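You operate a simulated robot arm through the tools that you are given. There is no shell and no other tool.

The job below is to be done with a simulated robot arm. You get a single attempt, and the scene is never put back.

JOB
Tighten and comb the flat braid, then wind it to the yellow line.
Fine: pull the handle first; stand the green comb back in its tray; push the handle back, swing the lever off, wind with the orange knob, swing the lever back; the blue comb and the other braids stay as they are.

The check looks at the end state, three seconds after you hand in, the way a careful person would. Anything else that was tipped, shoved, dropped, spilled or broken makes it a failure.

ROBOT AND FRAMES
A 6-joint arm with a two-finger parallel gripper, fixed in place. Base frame: the origin is at the foot of the arm, x ahead of it, y to its left, z up. Units: m, degrees, N and s.
With the tool pointing down near the work surface it reaches from about 0.58 to 0.94 m from the base axis. Its first joint turns from -149.0 to 149.0 degrees. Payload 3.43 kg.
The TCP is the grasp point between the finger pads, 0.034 m short of the fingertips. In the tool frame z runs along the fingers and y along their closing line. Largest opening 0.128 m; finger width 0.024, thickness 0.012; the body of the gripper, 0.048 by 0.13 m, starts 0.096 m behind the TCP.
Orientation is that of the tool frame in the base frame, as a unit quaternion [x, y, z, w]. With the fingers straight down and closing along the base's y, the tool's x points along the base's -x, its y along +y and its z along -z.

CONTROLS
- The arm moves only by the tool step_arm. Its argument "plan" is a list of rows, each a list of 7 numbers: the turn, a rotation vector about the tool's x, y, z in units of 180 degrees (1.0 is 180 degrees), then the shift along the tool's x, y, z in units of 400 mm (1.0 is 400 mm), then the finger opening in cm, from 0 to 12.8. In form: [[rx, ry, rz, tx, ty, tz, claw], ...]. A call has 1 to 20 rows; each row is the pose to reach, as a shift and turn from the pose commanded when the call began, along the tool's axes at that moment. A call with a number of a shift or a turn outside -1 to 1 is refused whole. A row lasts 0.2 s, in which the tool goes at most 0.05 m and 8.6 degrees; a call with a longer step from one row to the next is refused whole, and so is a gripper value outside its range. Where a pose cannot be reached the arm comes as near as it can. A force on the tool above 90 N (or 10 N above the force at the start of the call, whichever is more), or a blocked arm, ends the call early, and 0.2 s more pass. Each finger travels about 0.108 m/s and halts on what it meets, pressing with about 44 N; the grip force reading is that of the motor and also rises with nothing between the fingers. The clock runs only during rows and for 0.2 s after the last one: add rows that repeat a pose to give the fingers time. The reply holds the time, the measured pose of the TCP, the force on the tool along the base axes, the opening and the grip force, in the units named above and with some noise, with the torque about the TCP (base axes, N m) and any sound that the robot's microphone picked up.
- Cameras (640 x 400 px; columns grow to the right, rows downward): "scene" is fixed at [0.0499, 0.5001, 1.3704]; the picture's right is [-0.12, -0.99, 0.00], its down [-0.60, 0.07, -0.79] and it looks along [0.79, -0.09, -0.61] (base axes); focal length 214 px, centre (320, 200). "wrist" rides on the gripper at [0.076, -0.011, -0.16] in the tool frame; the picture's right is [0.15, 0.99, 0.00], its down [-0.88, 0.13, -0.46] and it looks along [-0.45, 0.07, 0.89] (tool axes); focal length 234 px, centre (320, 200). There is no depth. A picture from a camera that has moved, and an enlarged one, comes with that camera's place and axes in the base frame and with its lens.
- camera(camera): a new picture of that camera. No time passes.
- slide_trunk(by): slides the trunk up (or, below 0, down) by that many m; the arm rides with it, the base frame stays. It gives what a move gives, with no picture.
- inspect(camera, box): a new picture of the part [left, top, right, bottom] of that camera's present view, enlarged. No time passes.
- close_job(): hands the job in; it is judged then, once.

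Places have to be worked out from the pictures, the camera data and where the tool is seen. Open the gripper and draw the arm clear of the work before you hand the job in, unless the task says otherwise.

The tools are called as name(argument=value, ...) on one line, values as JSON. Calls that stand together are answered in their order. step_arm: Moves the arm, as the interface text tells. Its arguments: {"type":"object","properties":{"plan":{"type":"array","items":{"type":"array","items":{"type":"number"}}}},"required":["plan"]} The other tools are called the same way: slide_trunk (by) slides the trunk up or down; camera (camera) takes a picture; inspect (camera, box) takes an enlarged picture of a part of a camera's view; close_job () hands the job in.

At the start:

```text
clock: 0.0
tool_pos: [0.6266, 0.5311, 1.1212]
ee_rot: [0.0, 1.0, 0.0, 0.0]
wrist_force: [-0.8, -0.7, 0.2]
wrist_torque: [0.01, -0.02, -0.03]
width: 0.1283
finger_force: 0.0
trunk travel left (down, up): [-0.675, 0.035]
```

scene: 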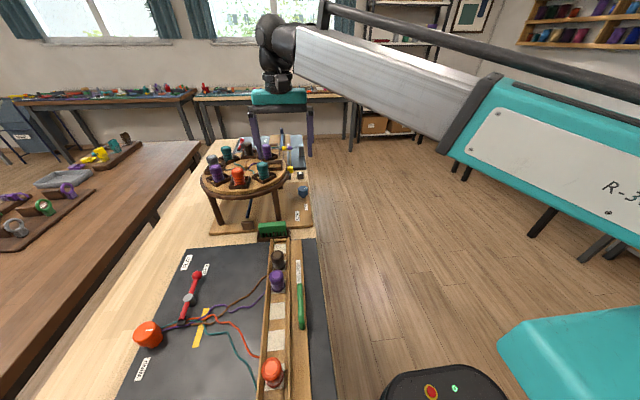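
wrist: 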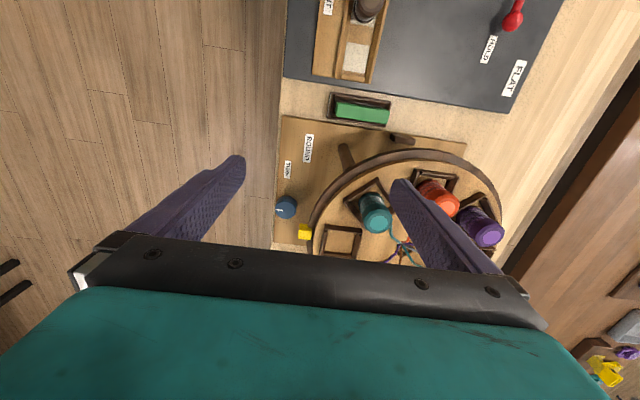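

I start by looking more closely at the flat braid station in the scene camera before moving anything.

inspect(camera="scene", box=[110, 220, 350, 400])

inspect(camera="scene", box=[180, 120, 340, 250])

inspect(camera="wrist", box=[270, 0, 590, 260])

inspect(camera="scene", box=[0, 120, 200, 260])

```text
2.22 times, centred on (230, 310) of scene
camera zoom: at [0.0499, 0.5001, 1.3704], right [-0.12, -0.99, 0.0], down [-0.6, 0.07, -0.79], along [0.79, -0.09, -0.61], focal length 477 px, centre (520, -44)
```

zoom: 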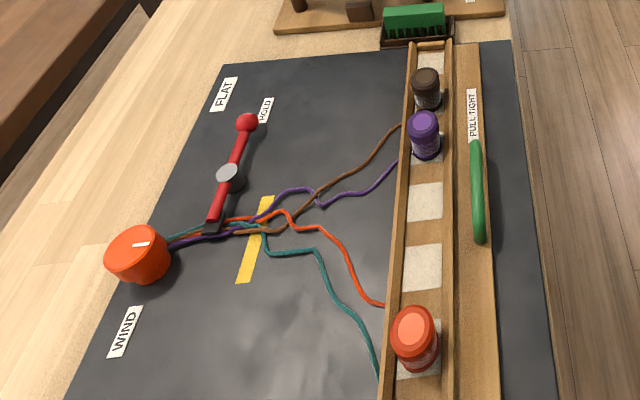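

```text
3.08 times, centred on (260, 185) of scene
camera zoom: at [0.0499, 0.5001, 1.3704], right [-0.12, -0.99, 0.0], down [-0.6, 0.07, -0.79], along [0.79, -0.09, -0.61], focal length 660 px, centre (505, 246)
```

zoom: 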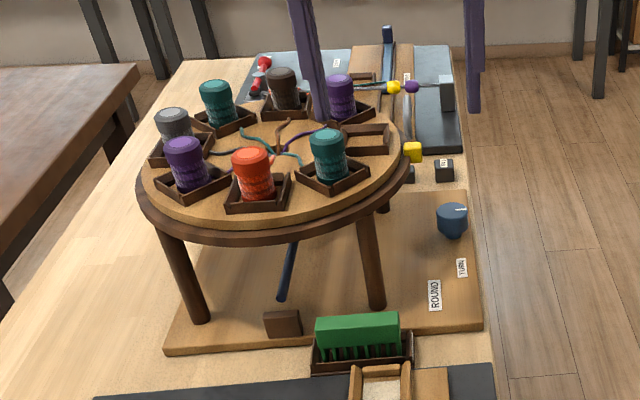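

```text
1.54 times, centred on (430, 130) of wrist
camera zoom: at [0.5506, 0.5202, 1.2808], right [-0.15, 0.99, 0.0], down [0.88, 0.13, 0.46], along [0.45, 0.07, -0.89], focal length 360 px, centre (151, 308)
```

zoom: 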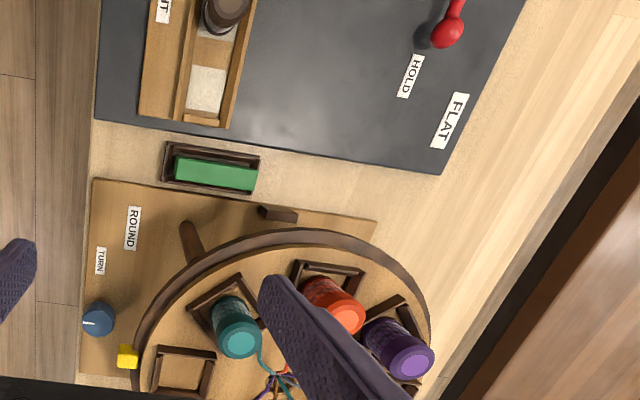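

```text
2.86 times, centred on (100, 190) of scene
camera zoom: at [0.0499, 0.5001, 1.3704], right [-0.12, -0.99, 0.0], down [-0.6, 0.07, -0.79], along [0.79, -0.09, -0.61], focal length 613 px, centre (949, 229)
```

zoom: 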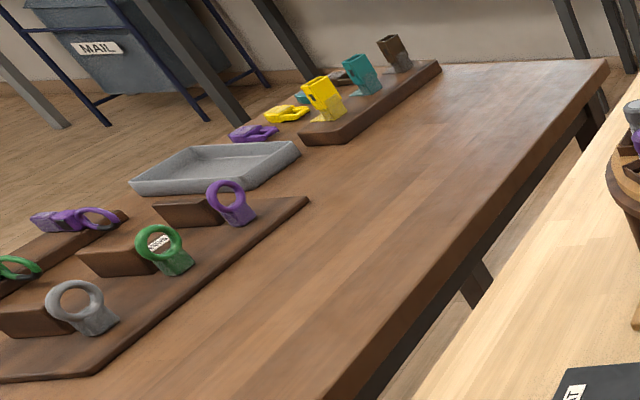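

The comb tray triangulates to about (0.585, 0.60, 0.82), and the rest of the flat station spans about x 0.25–0.60, y 0.50–0.88. I'll move the arm at its present height to where the wrist camera looks down on that station.

step_arm(plan=[[0, 0, 0, 0.1, 0.0325, 0, 12.8], [0, 0, 0, 0.2, 0.065, 0, 12.8], [0, 0, 0, 0.3, 0.0975, 0, 12.8], [0, 0, 0, 0.4, 0.13, 0, 12.8], [0, 0, 0, 0.5, 0.1625, 0, 12.8], [0, 0, 0, 0.6, 0.195, 0, 12.8], [0, 0, 0, 0.7, 0.2275, 0, 12.8], [0, 0, 0, 0.8, 0.26, 0, 12.8], [0, 0, 0, 0.9, 0.2925, 0, 12.8], [0, 0, 0, 1.0, 0.325, 0, 12.8]])

```text
clock: 2.2
tool_pos: [0.2259, 0.6613, 1.1218]
ee_rot: [0.0, 1.0, 0.0, 0.0]
wrist_force: [0.5, 0.0, 0.2]
wrist_torque: [0.0, 0.0, -0.03]
width: 0.1279
finger_force: 0.1
trunk travel left (down, up): [-0.675, 0.035]
```

The arm is now at (0.226, 0.661, 1.122) over the near side. I'll look from the wrist camera and the scene camera.

camera(camera="wrist")

camera(camera="scene")

```text
taken
camera wrist: at [0.1493, 0.6502, 1.2808], right [-0.15, 0.99, 0.0], down [0.88, 0.13, 0.46], along [0.45, 0.07, -0.89], focal length 234 px, centre (320, 200)
```

wrist: 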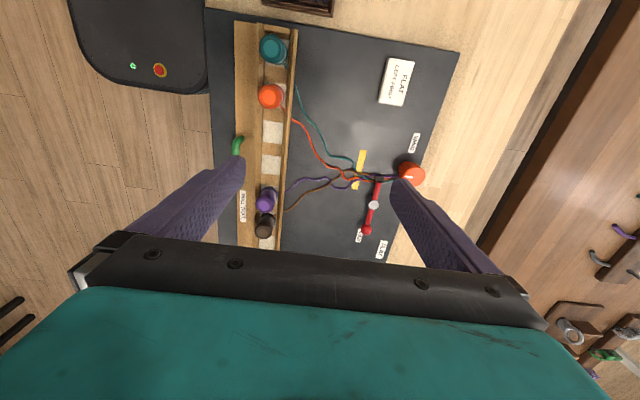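

```text
taken
```

scene: 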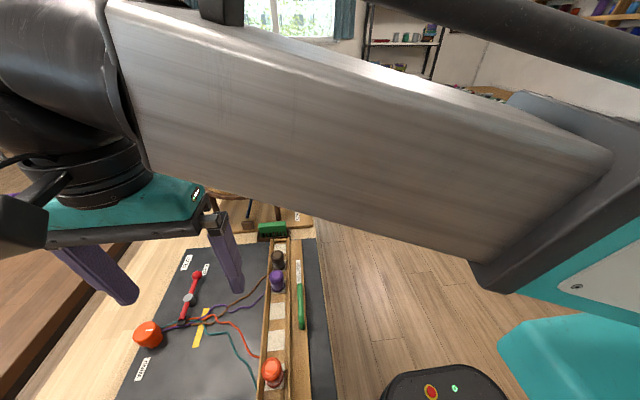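

There's an instruction card on the mat. I'll enlarge the card and the braid parts.

inspect(camera="wrist", box=[360, 50, 430, 110])

inspect(camera="wrist", box=[320, 130, 440, 250])

inspect(camera="wrist", box=[200, 0, 320, 130])

inspect(camera="wrist", box=[210, 120, 330, 250])

```text
6.67 times, centred on (395, 80) of wrist
camera zoom: at [0.1493, 0.6502, 1.2808], right [-0.15, 0.99, 0.0], down [0.88, 0.13, 0.46], along [0.45, 0.07, -0.89], focal length 1561 px, centre (-180, 1000)
```

zoom: 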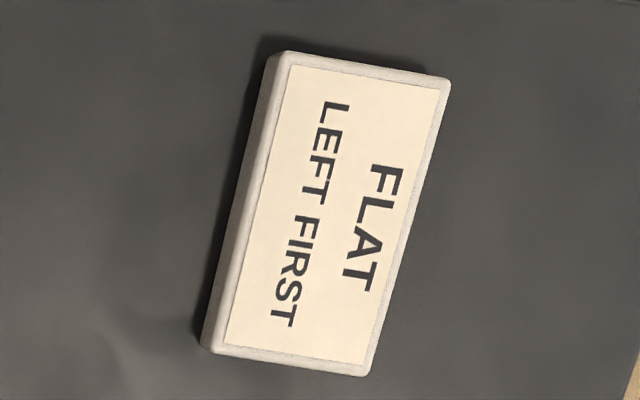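

```text
3.33 times, centred on (380, 190) of wrist
camera zoom: at [0.1493, 0.6502, 1.2808], right [-0.15, 0.99, 0.0], down [0.88, 0.13, 0.46], along [0.45, 0.07, -0.89], focal length 781 px, centre (120, 233)
```

zoom: 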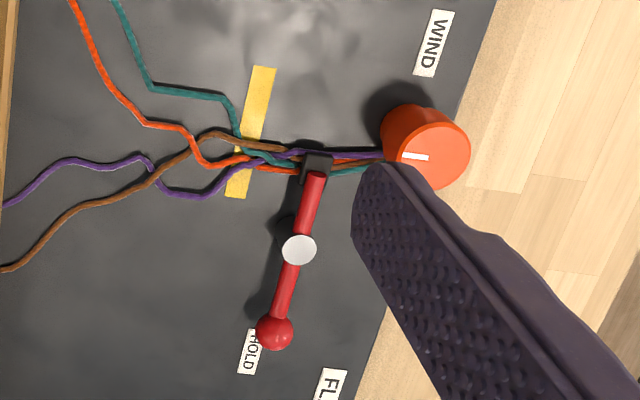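

```text
3.08 times, centred on (260, 65) of wrist
camera zoom: at [0.1493, 0.6502, 1.2808], right [-0.15, 0.99, 0.0], down [0.88, 0.13, 0.46], along [0.45, 0.07, -0.89], focal length 720 px, centre (505, 615)
```

zoom: 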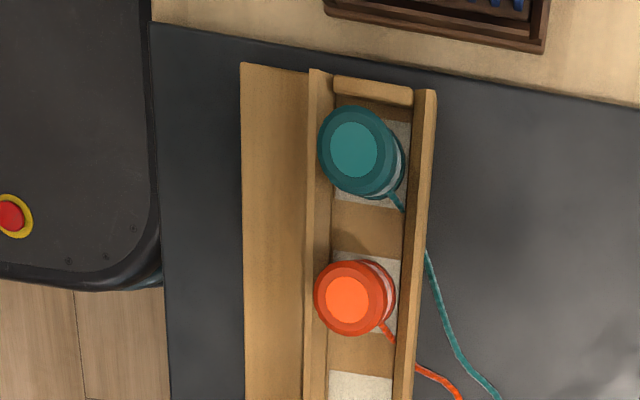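

```text
3.08 times, centred on (270, 185) of wrist
camera zoom: at [0.1493, 0.6502, 1.2808], right [-0.15, 0.99, 0.0], down [0.88, 0.13, 0.46], along [0.45, 0.07, -0.89], focal length 720 px, centre (474, 246)
```

zoom: 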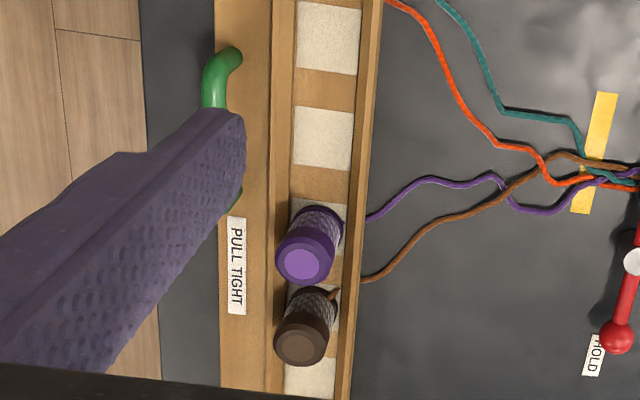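

The threads hang slack from the bobbin rack at y≈0.57 to the clamp near (0.33, 0.81). For accurate positions I'll take a second view from a shifted, slightly lower place.

step_arm(plan=[[0, 0, 0, -0.1, 0.025, 0.05, 12.8], [0, 0, 0, -0.2, 0.05, 0.1, 12.8], [0, 0, 0, -0.3, 0.075, 0.15, 12.8]])

camera(camera="wrist")

inspect(camera="wrist", box=[280, 40, 480, 240])

inspect(camera="wrist", box=[130, 0, 330, 200])

```text
clock: 3.0
tool_pos: [0.3466, 0.6918, 1.0596]
ee_rot: [0.001, 1.0, 0.0, 0.0]
wrist_force: [0.4, -1.0, 0.1]
wrist_torque: [0.01, -0.02, 0.01]
width: 0.1283
finger_force: 0.0
trunk travel left (down, up): [-0.675, 0.035]
```

```text
taken
camera wrist: at [0.2709, 0.6804, 1.2196], right [-0.15, 0.99, 0.0], down [0.88, 0.13, 0.46], along [0.45, 0.07, -0.89], focal length 234 px, centre (320, 200)
```

wrist: 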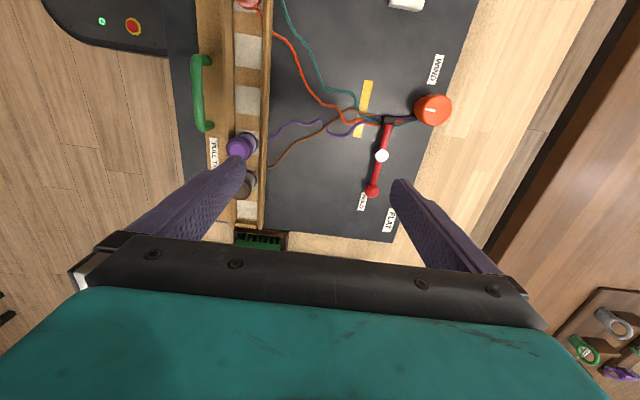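

```text
2.00 times, centred on (380, 140) of wrist
camera zoom: at [0.2709, 0.6804, 1.2196], right [-0.15, 0.99, 0.0], down [0.88, 0.13, 0.46], along [0.45, 0.07, -0.89], focal length 468 px, centre (200, 320)
```

zoom: 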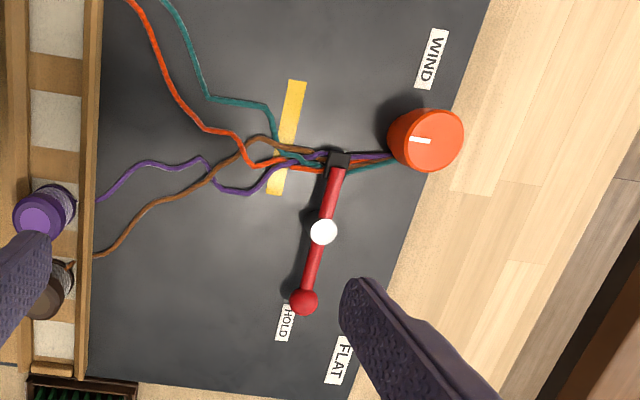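

```text
2.00 times, centred on (230, 100) of wrist
camera zoom: at [0.2709, 0.6804, 1.2196], right [-0.15, 0.99, 0.0], down [0.88, 0.13, 0.46], along [0.45, 0.07, -0.89], focal length 468 px, centre (500, 400)
```

zoom: 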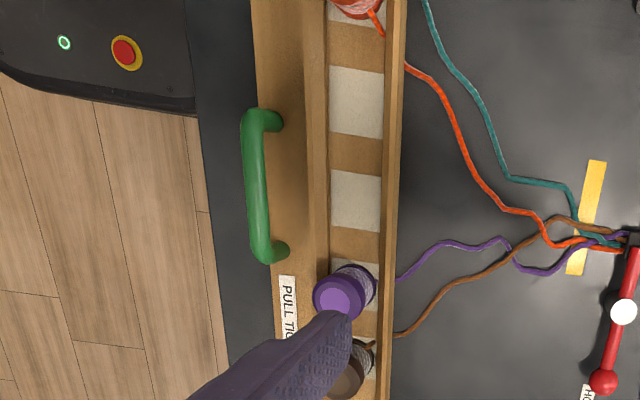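

Triangulating from the two wrist views:
- mat surface: z≈0.80
- handle bar: about (0.315, 0.515, 0.864), running along x
- lever pivot: (0.367, 0.798)
- knob top: (0.283, 0.842, 0.88)

I'll move above the handle with the fingers part open and check the alignment.

step_arm(plan=[[0, 0, 0, 0.006, -0.088, 0.04, 12.8], [0, 0, 0, 0.012, -0.177, 0.08, 10], [0, 0, 0, 0.018, -0.265, 0.12, 8], [0, 0, 0, 0.024, -0.354, 0.16, 6], [0, 0, 0, 0.029, -0.442, 0.199, 5], [0, 0, 0, 0.029, -0.442, 0.199, 5]])

camera(camera="wrist")

camera(camera="scene")

```text
clock: 4.4
tool_pos: [0.3365, 0.5174, 0.9806]
ee_rot: [0.0, 1.0, -0.001, 0.0]
wrist_force: [-0.9, -0.2, -0.5]
wrist_torque: [0.0, 0.01, -0.02]
width: 0.05
finger_force: 0.0
trunk travel left (down, up): [-0.675, 0.035]
```

```text
taken
camera wrist: at [0.2602, 0.5045, 1.1411], right [-0.15, 0.99, 0.0], down [0.88, 0.13, 0.46], along [0.45, 0.07, -0.89], focal length 234 px, centre (320, 200)
```

wrist: 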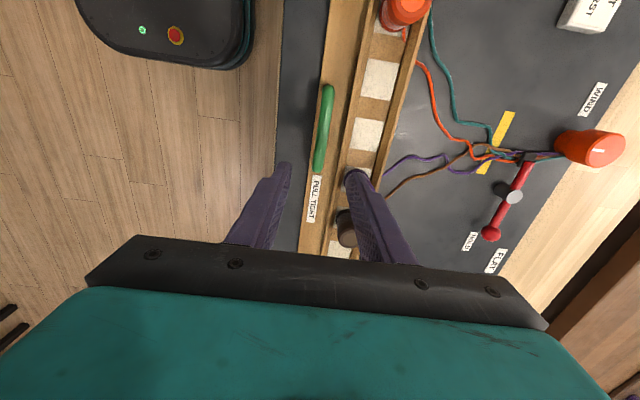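

```text
taken
```

scene: 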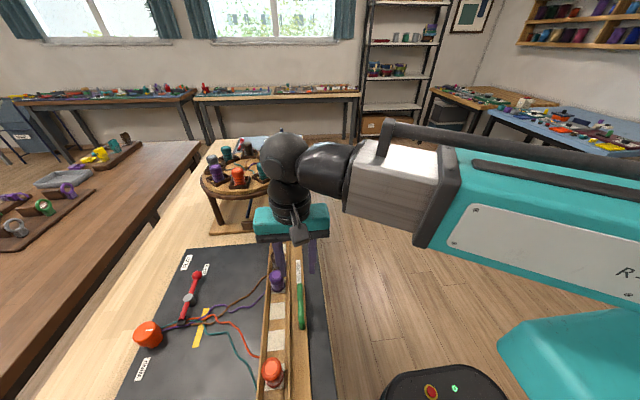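

The bar lies at y≈0.516 between x 0.27 and 0.36, nearly under the fingers. I'll enlarge to check clearance to the rack wall next to it.

inspect(camera="wrist", box=[270, 60, 430, 220])

inspect(camera="scene", box=[240, 220, 340, 320])

```text
2.50 times, centred on (350, 140) of wrist
camera zoom: at [0.2602, 0.5045, 1.1411], right [-0.15, 0.99, 0.0], down [0.88, 0.13, 0.46], along [0.45, 0.07, -0.89], focal length 585 px, centre (245, 350)
```

zoom: 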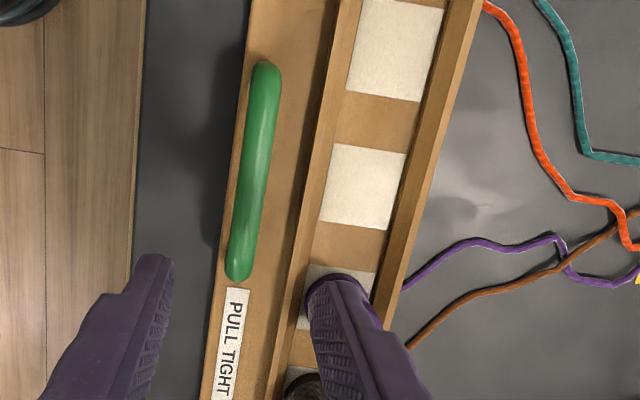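

```text
4.00 times, centred on (290, 270) of scene
camera zoom: at [0.0499, 0.5001, 1.3704], right [-0.12, -0.99, 0.0], down [-0.6, 0.07, -0.79], along [0.79, -0.09, -0.61], focal length 858 px, centre (440, -80)
```

zoom: 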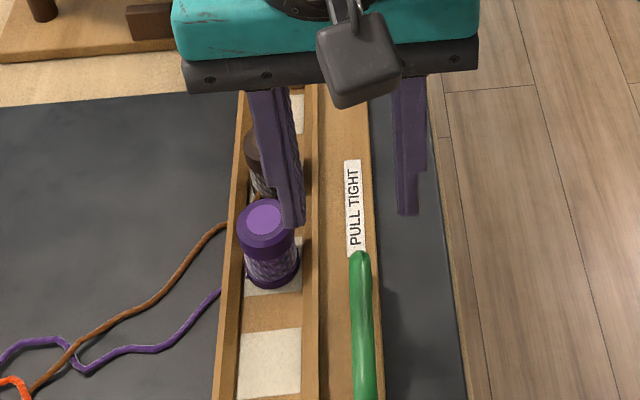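

The rack wall top is about z 0.841, y 0.545, so I'll descend to TCP z≈0.88. That puts the tips at 0.846, above the wall, with the fingers open 4 cm around the bar.

step_arm(plan=[[0, 0, 0, 0, -0.002, 0.07, 4], [0, 0, 0, 0, -0.003, 0.14, 4], [0, 0, 0, 0, -0.003, 0.2, 4], [0, 0, 0, 0, -0.003, 0.25, 4], [0, 0, 0, 0, -0.003, 0.25, 4]])

camera(camera="wrist")

inspect(camera="scene", box=[240, 240, 340, 340])

```text
clock: 5.6
tool_pos: [0.3354, 0.5142, 0.882]
ee_rot: [0.0, 1.0, 0.0, 0.0]
wrist_force: [-0.4, -0.2, 0.3]
wrist_torque: [0.04, 0.03, -0.01]
width: 0.0397
finger_force: 0.0
trunk travel left (down, up): [-0.675, 0.035]
```

```text
taken
camera wrist: at [0.259, 0.5033, 1.041], right [-0.15, 0.99, 0.0], down [0.88, 0.13, 0.46], along [0.45, 0.07, -0.89], focal length 234 px, centre (320, 200)
```

wrist: 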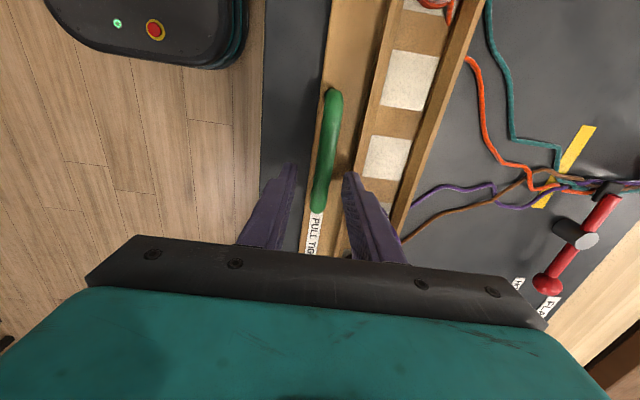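

```text
4.00 times, centred on (290, 290) of scene
camera zoom: at [0.0499, 0.5001, 1.3704], right [-0.12, -0.99, 0.0], down [-0.6, 0.07, -0.79], along [0.79, -0.09, -0.61], focal length 858 px, centre (440, -160)
```

zoom: 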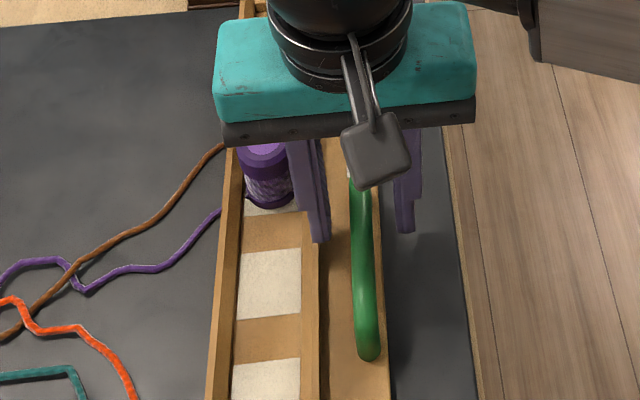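

The bar is between the fingers, about 2–3 mm to +y of centre. I'll nudge over and close on it.

step_arm(plan=[[0, 0, 0, 0, 0.006, 0, 4], [0, 0, 0, 0, 0.006, 0, 2.5], [0, 0, 0, 0, 0.006, 0, 1.0], [0, 0, 0, 0, 0.006, 0, 1.0]])

```text
clock: 6.6
tool_pos: [0.3347, 0.5165, 0.8813]
ee_rot: [0.001, 1.0, -0.001, 0.0]
wrist_force: [-1.1, -8.6, -3.4]
wrist_torque: [-0.16, -0.18, 0.03]
width: 0.0135
finger_force: 44.5
trunk travel left (down, up): [-0.675, 0.035]
```

Gripped (width 13.5 mm, 44 N). I pull the handle toward -y in small steps, watching the force.

step_arm(plan=[[0, 0, 0, 0, -0.015, 0, 1.0], [0, 0, 0, 0, -0.03, 0, 1.0], [0, 0, 0, 0, -0.045, 0, 1.0], [0, 0, 0, 0, -0.06, 0, 1.0]])

camera(camera="wrist")

camera(camera="scene")

```text
clock: 7.6
tool_pos: [0.3358, 0.491, 0.8823]
ee_rot: [0.0, 1.0, -0.001, -0.001]
wrist_force: [1.3, 1.9, 4.8]
wrist_torque: [0.09, 0.38, 0.04]
width: 0.0135
finger_force: 44.5
trunk travel left (down, up): [-0.675, 0.035]
```

```text
taken
camera wrist: at [0.2588, 0.4807, 1.0413], right [-0.15, 0.99, 0.0], down [0.88, 0.13, 0.46], along [0.45, 0.07, -0.89], focal length 234 px, centre (320, 200)
```

wrist: 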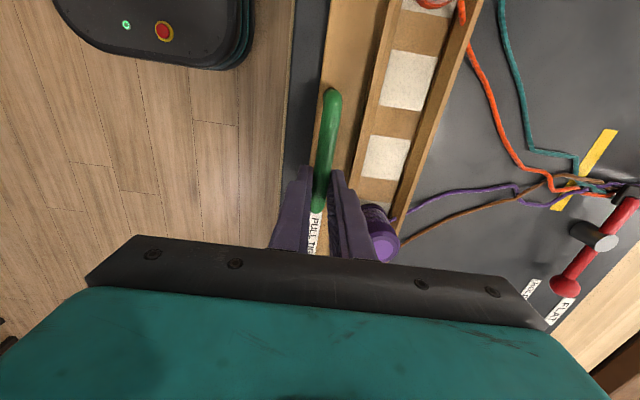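

```text
taken
```

scene: 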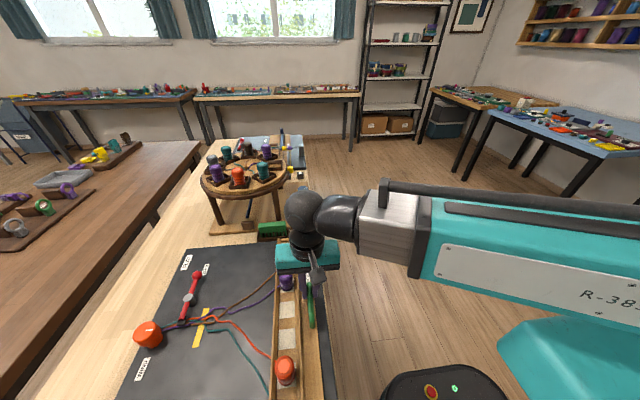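

The rack slides freely and has moved about 25 mm; the threads are still slack. I keep pulling in small steps.

step_arm(plan=[[0, 0, 0, 0, -0.0125, 0, 1.0], [0, 0, 0, 0, -0.025, 0, 1.0], [0, 0, 0, 0, -0.0375, 0, 1.0], [0, 0, 0, 0, -0.05, 0, 1.0]])

camera(camera="scene")

inspect(camera="scene", box=[110, 220, 350, 400])

```text
clock: 8.6
tool_pos: [0.3346, 0.4718, 0.8824]
ee_rot: [0.0, 1.0, 0.0, 0.0]
wrist_force: [-3.4, -0.7, -2.0]
wrist_torque: [0.02, -0.46, -0.01]
width: 0.0133
finger_force: 44.9
trunk travel left (down, up): [-0.675, 0.035]
```

```text
taken
```

scene: 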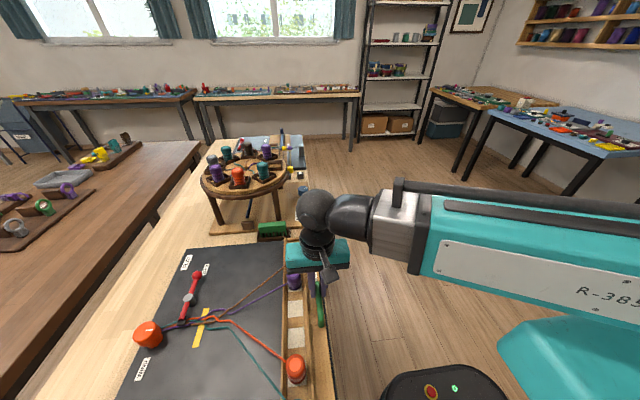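

```text
2.22 times, centred on (230, 310) of scene
camera zoom: at [0.0499, 0.5001, 1.3704], right [-0.12, -0.99, 0.0], down [-0.6, 0.07, -0.79], along [0.79, -0.09, -0.61], focal length 477 px, centre (520, -44)
```

zoom: 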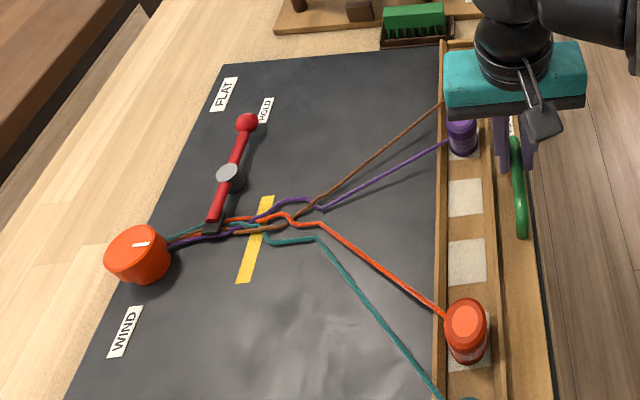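

45 mm so far with little force, and the outer thread runs are now straight. I'll go on in 5 mm steps to feel for the stop.

step_arm(plan=[[0, 0, 0, 0, -0.0125, 0, 1.0], [0, 0, 0, 0, -0.0125, 0, 1.0]])

inspect(camera="scene", box=[110, 220, 350, 400])

```text
clock: 9.2
tool_pos: [0.3352, 0.4707, 0.8826]
ee_rot: [0.0, 1.0, 0.003, 0.0]
wrist_force: [-1.0, 21.5, -0.4]
wrist_torque: [0.52, 0.55, -0.02]
width: 0.0135
finger_force: 44.9
trunk travel left (down, up): [-0.675, 0.035]
```

```text
2.22 times, centred on (230, 310) of scene
camera zoom: at [0.0499, 0.5001, 1.3704], right [-0.12, -0.99, 0.0], down [-0.6, 0.07, -0.79], along [0.79, -0.09, -0.61], focal length 477 px, centre (520, -44)
```

zoom: 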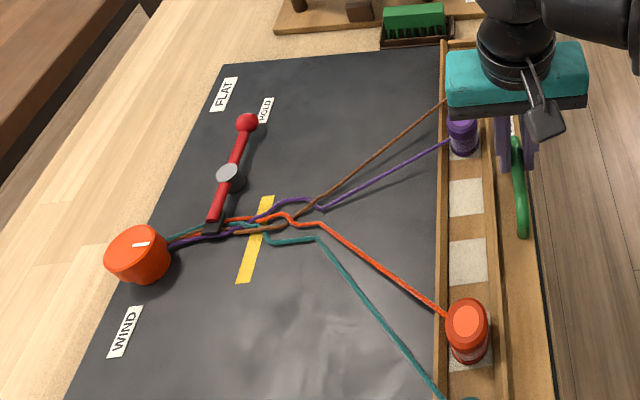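

The force jumped to 21 N with only 1 mm of movement, which looks like the end stop. A little more pull will confirm it.

step_arm(plan=[[0, 0, 0, 0, -0.0125, 0, 1.0], [0, 0, 0, 0, -0.0125, 0, 1.0]])

```text
clock: 9.8
tool_pos: [0.3349, 0.4697, 0.882]
ee_rot: [0.0, 1.0, 0.008, 0.001]
wrist_force: [-0.8, 48.9, 11.9]
wrist_torque: [0.88, 0.71, 0.04]
width: 0.0133
finger_force: 44.7
trunk travel left (down, up): [-0.675, 0.035]
```

49 N with no movement confirms the end stop, about 47 mm of travel. I ease the pull off, open the fingers and lift straight up.

step_arm(plan=[[0, 0, 0, 0, 0.01, 0, 1.0], [0, 0, 0, 0, 0.019, 0, 1.0], [0, 0, 0, 0, 0.019, 0, 3.0], [0, 0, 0, 0, 0.019, 0, 4.0], [0, 0, 0, 0, 0.019, -0.05, 4.0], [0, 0, 0, 0, 0.019, -0.15, 4.0], [0, 0, 0, 0, 0.019, -0.25, 4.0], [0, 0, 0, 0, 0.019, -0.35, 4.0]])

camera(camera="scene")

camera(camera="wrist")

```text
clock: 11.6
tool_pos: [0.3334, 0.4694, 1.0225]
ee_rot: [0.0, 1.0, 0.0, 0.0]
wrist_force: [-0.8, 0.1, 0.0]
wrist_torque: [-0.04, -0.02, 0.02]
width: 0.0397
finger_force: 0.0
trunk travel left (down, up): [-0.675, 0.035]
```

```text
taken
```

scene: 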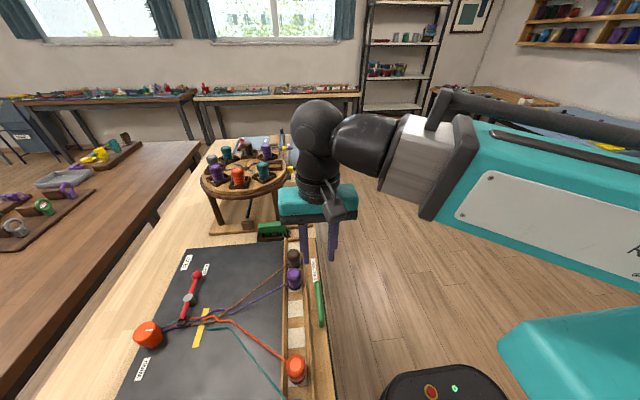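

```text
taken
camera wrist: at [0.2583, 0.4584, 1.1816], right [-0.15, 0.99, 0.0], down [0.88, 0.13, 0.46], along [0.45, 0.07, -0.89], focal length 234 px, centre (320, 200)
```

wrist: 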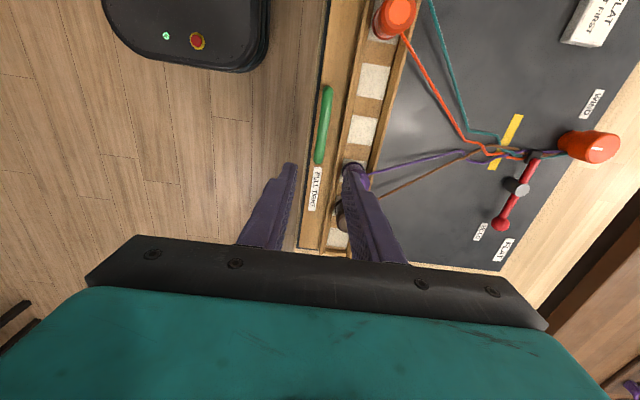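

The rack stays pulled out, and the threads outside the fell are straight. Next is the comb, so I move to where the wrist camera can view the green comb closely, staying clear of the round table (edge about x 0.615, z 0.97).

step_arm(plan=[[0, 0, 0, -0.098, 0.05, -0.014, 6], [0, 0, 0, -0.197, 0.1, -0.028, 9], [0, 0, 0, -0.295, 0.15, -0.041, 12], [0, 0, 0, -0.393, 0.2, -0.055, 12.8], [0, 0, 0, -0.4915, 0.2515, -0.069, 12.8], [0, 0, 0, -0.4915, 0.2515, -0.069, 12.8]])

camera(camera="wrist")

inspect(camera="wrist", box=[260, 110, 420, 240])

inspect(camera="scene", box=[220, 190, 340, 260])

```text
clock: 13.0
tool_pos: [0.5317, 0.5692, 1.0498]
ee_rot: [0.0, 1.0, 0.0, 0.0]
wrist_force: [-0.4, 1.1, 0.2]
wrist_torque: [0.0, -0.01, 0.01]
width: 0.1281
finger_force: 0.0
trunk travel left (down, up): [-0.675, 0.035]
```

```text
taken
camera wrist: at [0.455, 0.5582, 1.2096], right [-0.15, 0.99, 0.0], down [0.88, 0.13, 0.46], along [0.45, 0.07, -0.89], focal length 234 px, centre (320, 200)
```

wrist: 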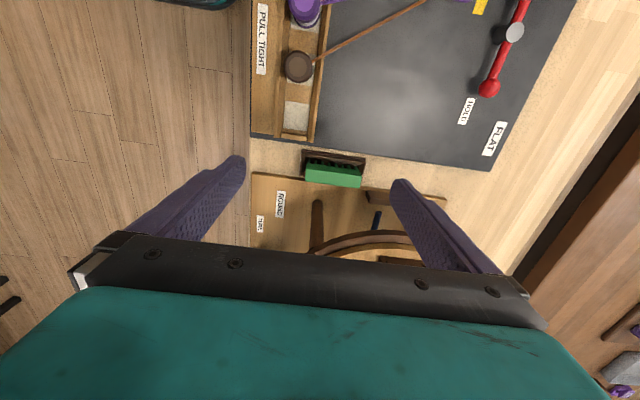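

```text
3.08 times, centred on (340, 175) of wrist
camera zoom: at [0.455, 0.5582, 1.2096], right [-0.15, 0.99, 0.0], down [0.88, 0.13, 0.46], along [0.45, 0.07, -0.89], focal length 720 px, centre (258, 277)
```

zoom: 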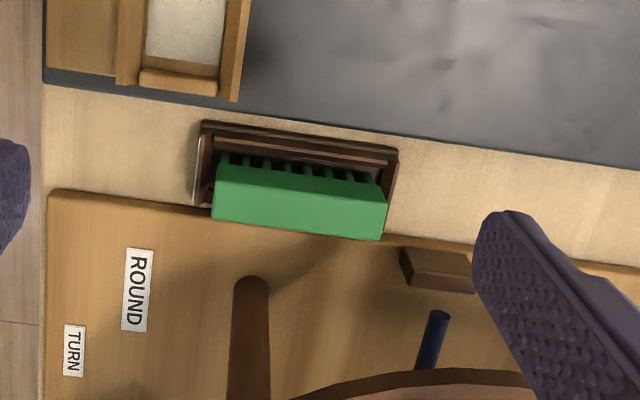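

```text
5.33 times, centred on (280, 225) of scene
camera zoom: at [0.0499, 0.5001, 1.3704], right [-0.12, -0.99, 0.0], down [-0.6, 0.07, -0.79], along [0.79, -0.09, -0.61], focal length 1144 px, centre (533, 67)
```

zoom: 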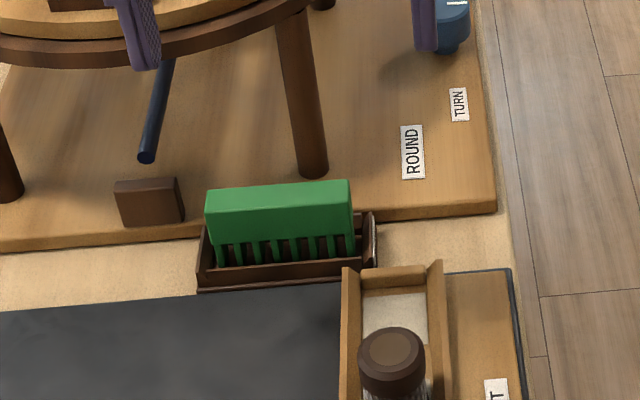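

The green comb stands about y 0.555–0.641, x 0.577–0.596, with its top near z 0.873. I'll zoom in harder to get its edges and teeth.

inspect(camera="scene", box=[252, 218, 296, 248])

inspect(camera="wrist", box=[295, 140, 375, 195])

```text
13.33 times, centred on (274, 233) of scene
camera zoom: at [0.0499, 0.5001, 1.3704], right [-0.12, -0.99, 0.0], down [-0.6, 0.07, -0.79], along [0.79, -0.09, -0.61], focal length 2860 px, centre (933, -240)
```

zoom: 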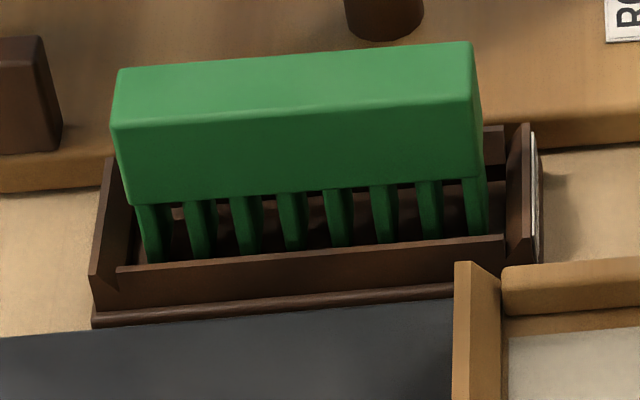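

```text
7.27 times, centred on (335, 168) of wrist
camera zoom: at [0.455, 0.5582, 1.2096], right [-0.15, 0.99, 0.0], down [0.88, 0.13, 0.46], along [0.45, 0.07, -0.89], focal length 1703 px, centre (211, 436)
```

zoom: 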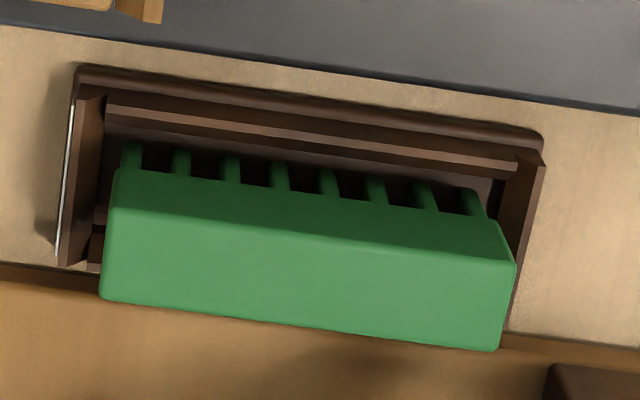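

I now have the comb's geometry: block y 0.555–0.643, x 0.577–0.597, z 0.843–0.869. Before picking it up, I look at the braid zone in high zoom.

inspect(camera="scene", box=[165, 280, 265, 350])

inspect(camera="scene", box=[120, 240, 220, 390])

```text
5.71 times, centred on (215, 315) of scene
camera zoom: at [0.0499, 0.5001, 1.3704], right [-0.12, -0.99, 0.0], down [-0.6, 0.07, -0.79], along [0.79, -0.09, -0.61], focal length 1226 px, centre (920, -457)
```

zoom: 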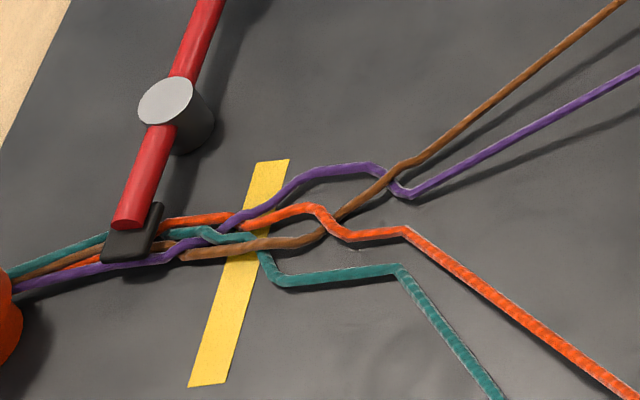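

```text
2.67 times, centred on (170, 315) of scene
camera zoom: at [0.0499, 0.5001, 1.3704], right [-0.12, -0.99, 0.0], down [-0.6, 0.07, -0.79], along [0.79, -0.09, -0.61], focal length 572 px, centre (720, -107)
```

zoom: 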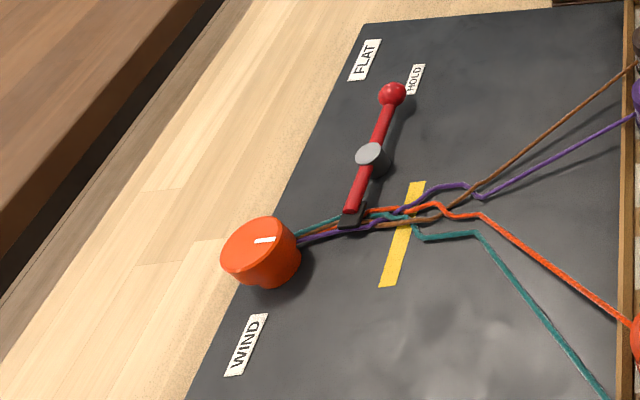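

The loose crossings run from the clamp to kinks at about y 0.693, x 0.30–0.335, so the comb should enter near y 0.683 and push toward +y. To grip the comb across its thickness, I first turn the tool -90° about its axis while backing off a little from the round table.

step_arm(plan=[[0, 0, -0.045, 0.007, -0.012, 0, 10], [0, 0, -0.09, 0.014, -0.024, 0, 8], [0, 0, -0.135, 0.021, -0.036, 0, 6], [0, 0, -0.18, 0.028, -0.048, 0, 5], [0, 0, -0.225, 0.035, -0.06, 0, 5], [0, 0, -0.27, 0.042, -0.072, 0, 5], [0, 0, -0.315, 0.049, -0.084, 0, 5], [0, 0, -0.36, 0.056, -0.096, 0, 5], [0, 0, -0.405, 0.063, -0.108, 0, 5], [0, 0, -0.45, 0.07, -0.12, 0, 5], [0, 0, -0.5, 0.075, -0.125, 0, 5], [0, 0, -0.5, 0.075, -0.125, 0, 5]])

```text
refused: row 11 steps farther than a row can; nothing moved
```

One row turned too far, so I re-space the turn evenly.

step_arm(plan=[[0, 0, -0.0455, 0.007, -0.012, 0, 10], [0, 0, -0.091, 0.014, -0.024, 0, 8], [0, 0, -0.1365, 0.021, -0.036, 0, 6], [0, 0, -0.182, 0.028, -0.048, 0, 5], [0, 0, -0.2275, 0.035, -0.06, 0, 5], [0, 0, -0.273, 0.042, -0.072, 0, 5], [0, 0, -0.3185, 0.049, -0.084, 0, 5], [0, 0, -0.364, 0.056, -0.096, 0, 5], [0, 0, -0.4095, 0.063, -0.108, 0, 5], [0, 0, -0.455, 0.07, -0.12, 0, 5], [0, 0, -0.5, 0.075, -0.125, 0, 5], [0, 0, -0.5, 0.075, -0.125, 0, 5]])

```text
clock: 15.6
tool_pos: [0.5012, 0.5192, 1.0493]
ee_rot: [0.708, -0.706, 0.0, 0.0]
wrist_force: [0.7, 0.3, -0.1]
wrist_torque: [0.04, -0.03, 0.04]
width: 0.0501
finger_force: 0.1
trunk travel left (down, up): [-0.675, 0.035]
```

The tool now closes along x. Next I tilt it 30° so the gripper body leans to -y, away from the round table, and view the comb.

step_arm(plan=[[0, -0.042, 0, 0, 0, 0, 5], [0, -0.084, 0, 0, 0, 0, 5], [0, -0.126, 0, 0, 0, 0, 5], [0, -0.1667, 0, 0, 0, 0, 5], [0, -0.1667, 0, 0, 0, 0, 5]])

camera(camera="wrist")

camera(camera="scene")

```text
clock: 16.8
tool_pos: [0.502, 0.5202, 1.0499]
ee_rot: [0.683, -0.683, -0.184, -0.183]
wrist_force: [-0.2, 0.0, -0.4]
wrist_torque: [0.0, -0.03, -0.01]
width: 0.0499
finger_force: 0.0
trunk travel left (down, up): [-0.675, 0.035]
```

```text
taken
camera wrist: at [0.5127, 0.3746, 1.1495], right [-0.99, -0.13, -0.07], down [-0.13, 0.53, 0.84], along [-0.07, 0.84, -0.54], focal length 234 px, centre (320, 200)
```

wrist: 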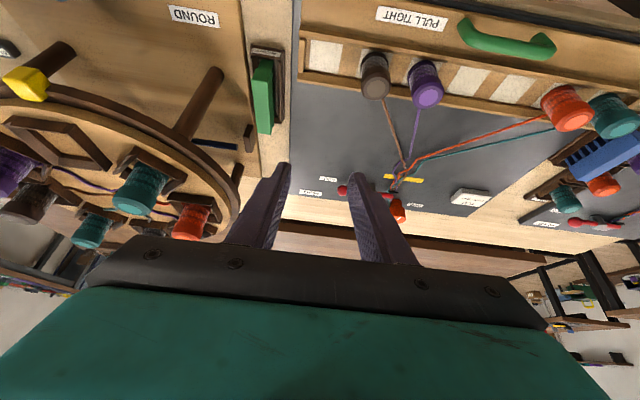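

```text
taken
```

scene: 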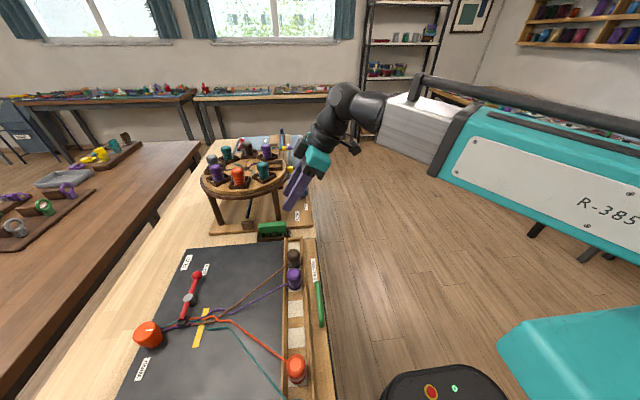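

The tilt is as planned. I move to a standoff above the comb at (0.587, 0.585, 0.955).

step_arm(plan=[[0, 0, 0, -0.006, -0.055, 0.07, 5], [0, 0, 0, -0.011, -0.11, 0.145, 5], [0, 0, 0, -0.017, -0.16, 0.215, 5], [0, 0, 0, -0.022, -0.2125, 0.287, 5], [0, 0, 0, -0.022, -0.2125, 0.287, 5]])

camera(camera="wrist")

inspect(camera="scene", box=[220, 160, 340, 260])

```text
clock: 18.0
tool_pos: [0.5872, 0.5841, 0.9554]
ee_rot: [0.683, -0.683, -0.184, -0.183]
wrist_force: [0.1, -0.5, 0.1]
wrist_torque: [0.01, -0.01, 0.01]
width: 0.0499
finger_force: 0.0
trunk travel left (down, up): [-0.675, 0.035]
```

```text
taken
camera wrist: at [0.5985, 0.4387, 1.0551], right [-0.99, -0.13, -0.07], down [-0.13, 0.53, 0.84], along [-0.07, 0.84, -0.55], focal length 234 px, centre (320, 200)
```

wrist: 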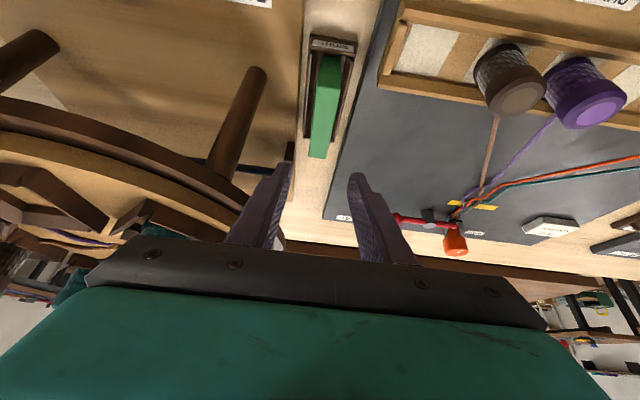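

```text
4.00 times, centred on (280, 210) of scene
camera zoom: at [0.0499, 0.5001, 1.3704], right [-0.12, -0.99, 0.0], down [-0.6, 0.07, -0.79], along [0.79, -0.09, -0.61], focal length 858 px, centre (480, 160)
```

zoom: 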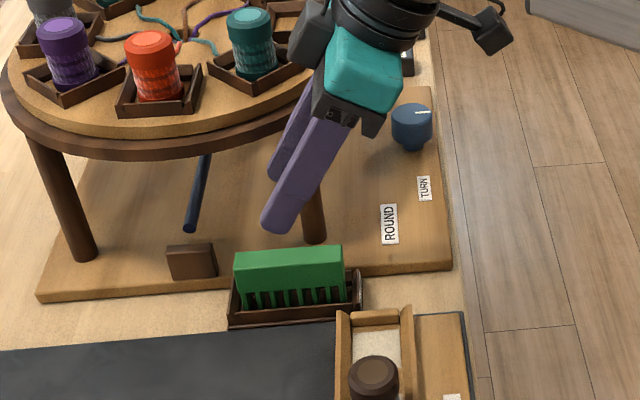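

The fingers straddle the comb line. Comb centre x reads 0.587–0.590, and the disc is cleared. I narrow to 4 cm and lower to just above the comb for a check.

step_arm(plan=[[0, 0, 0, 0.025, -0.002, 0.05, 4], [0, 0, 0, 0.05, -0.0025, 0.1, 4], [0, 0, 0, 0.07, -0.0025, 0.15, 4], [0, 0, 0, 0.07, -0.0025, 0.15, 4]])

inspect(camera="wrist", box=[240, 40, 420, 260])

inspect(camera="scene", box=[220, 180, 340, 260])

```text
clock: 19.0
tool_pos: [0.587, 0.5905, 0.8887]
ee_rot: [0.683, -0.682, -0.183, -0.183]
wrist_force: [0.0, -0.2, -1.4]
wrist_torque: [-0.01, 0.01, -0.01]
width: 0.0401
finger_force: 0.1
trunk travel left (down, up): [-0.675, 0.035]
```

```text
1.82 times, centred on (330, 150) of wrist
camera zoom: at [0.5986, 0.4452, 0.9885], right [-0.99, -0.13, -0.07], down [-0.13, 0.53, 0.83], along [-0.07, 0.84, -0.55], focal length 426 px, centre (302, 291)
```

zoom: 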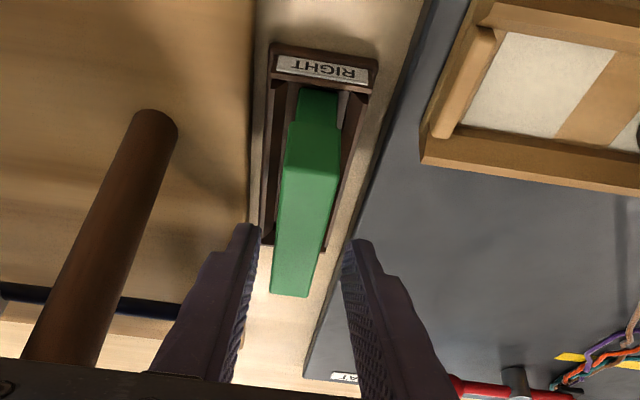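

```text
5.00 times, centred on (280, 220) of scene
camera zoom: at [0.0499, 0.5001, 1.3704], right [-0.12, -0.99, 0.0], down [-0.6, 0.07, -0.79], along [0.79, -0.09, -0.61], focal length 1072 px, centre (520, 100)
```

zoom: 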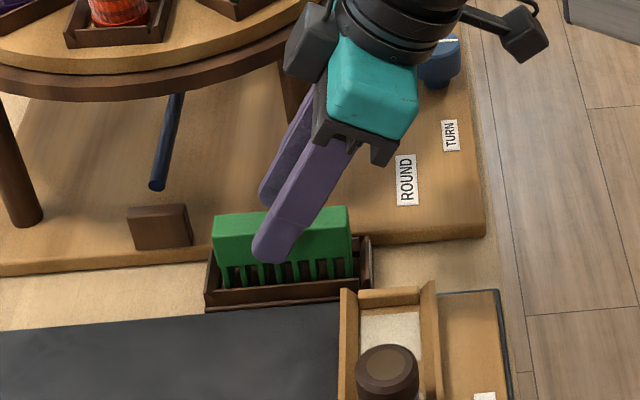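

The comb sits centred between the fingers. I lower the last 2 cm and then close on it.

step_arm(plan=[[0, 0, 0, 0.0113, -0.001, 0.0234, 4], [0, 0, 0, 0.0226, -0.002, 0.0467, 4], [0, 0, 0, 0.0226, -0.002, 0.0467, 4]])

inspect(camera="scene", box=[240, 200, 310, 250])

inspect(camera="wrist", box=[240, 40, 420, 260])

```text
clock: 19.8
tool_pos: [0.5884, 0.5933, 0.8677]
ee_rot: [0.683, -0.683, -0.183, -0.184]
wrist_force: [0.3, 0.2, -0.6]
wrist_torque: [0.01, 0.02, 0.01]
width: 0.04
finger_force: 0.0
trunk travel left (down, up): [-0.675, 0.035]
```

```text
8.00 times, centred on (275, 225) of scene
camera zoom: at [0.0499, 0.5001, 1.3704], right [-0.12, -0.99, 0.0], down [-0.6, 0.07, -0.79], along [0.79, -0.09, -0.61], focal length 1716 px, centre (680, 0)
```

zoom: 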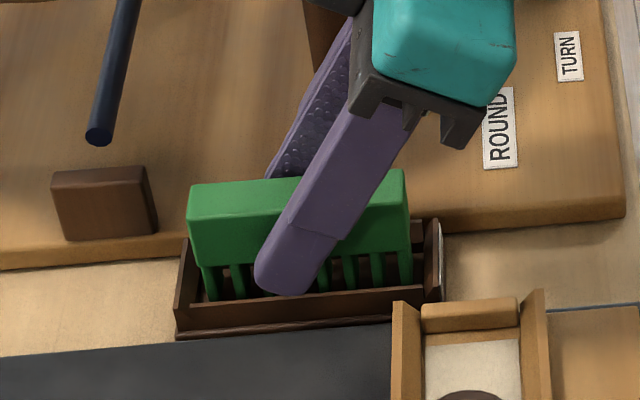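

```text
1.82 times, centred on (330, 150) of wrist
camera zoom: at [0.5991, 0.447, 0.968], right [-0.99, -0.13, -0.07], down [-0.13, 0.53, 0.84], along [-0.07, 0.84, -0.55], focal length 426 px, centre (302, 291)
```

zoom: 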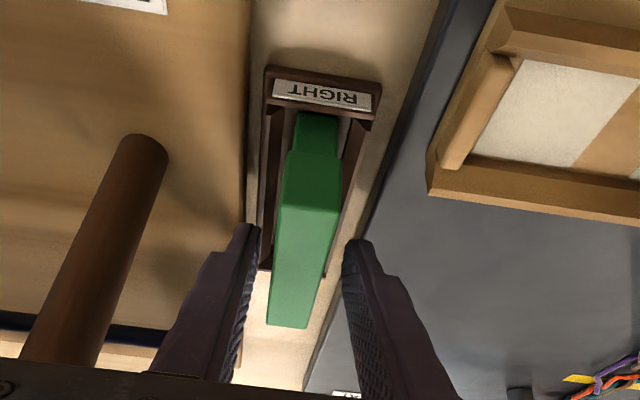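

The fingers straddle the block at mid-height. I close now and note this pose (0.588, 0.593, 0.868) for returning the comb.

step_arm(plan=[[0, 0, 0, 0, 0, 0, 3], [0, 0, 0, 0, 0, 0, 2], [0, 0, 0, 0, 0, 0, 1.2], [0, 0, 0, 0, 0, 0, 1.2]])

inspect(camera="wrist", box=[240, 40, 420, 260])

inspect(camera="scene", box=[240, 200, 310, 250])

```text
clock: 20.8
tool_pos: [0.5889, 0.593, 0.8682]
ee_rot: [-0.683, 0.683, 0.182, 0.183]
wrist_force: [-0.7, -1.0, -0.7]
wrist_torque: [0.03, 0.01, 0.03]
width: 0.0209
finger_force: 44.1
trunk travel left (down, up): [-0.675, 0.035]
```

```text
1.82 times, centred on (330, 150) of wrist
camera zoom: at [0.5991, 0.4469, 0.9682], right [-0.99, -0.13, -0.07], down [-0.13, 0.53, 0.84], along [-0.07, 0.84, -0.55], focal length 426 px, centre (302, 291)
```

zoom: 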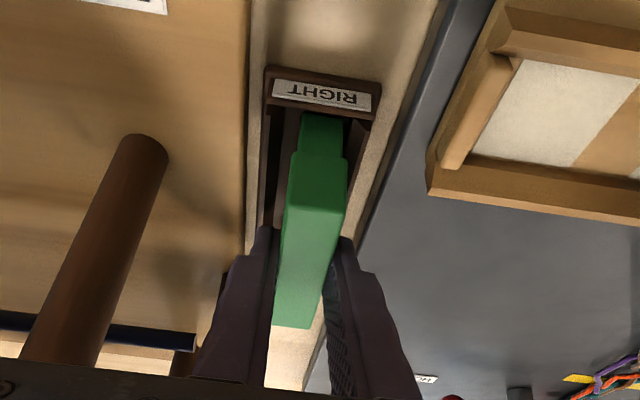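

```text
8.00 times, centred on (275, 225) of scene
camera zoom: at [0.0499, 0.5001, 1.3704], right [-0.12, -0.99, 0.0], down [-0.6, 0.07, -0.79], along [0.79, -0.09, -0.61], focal length 1716 px, centre (680, 0)
```

zoom: 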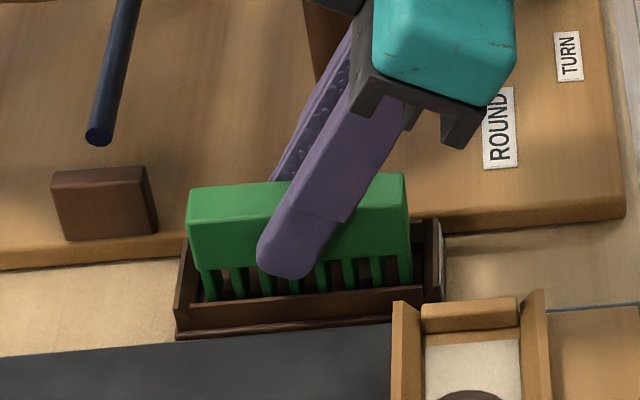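

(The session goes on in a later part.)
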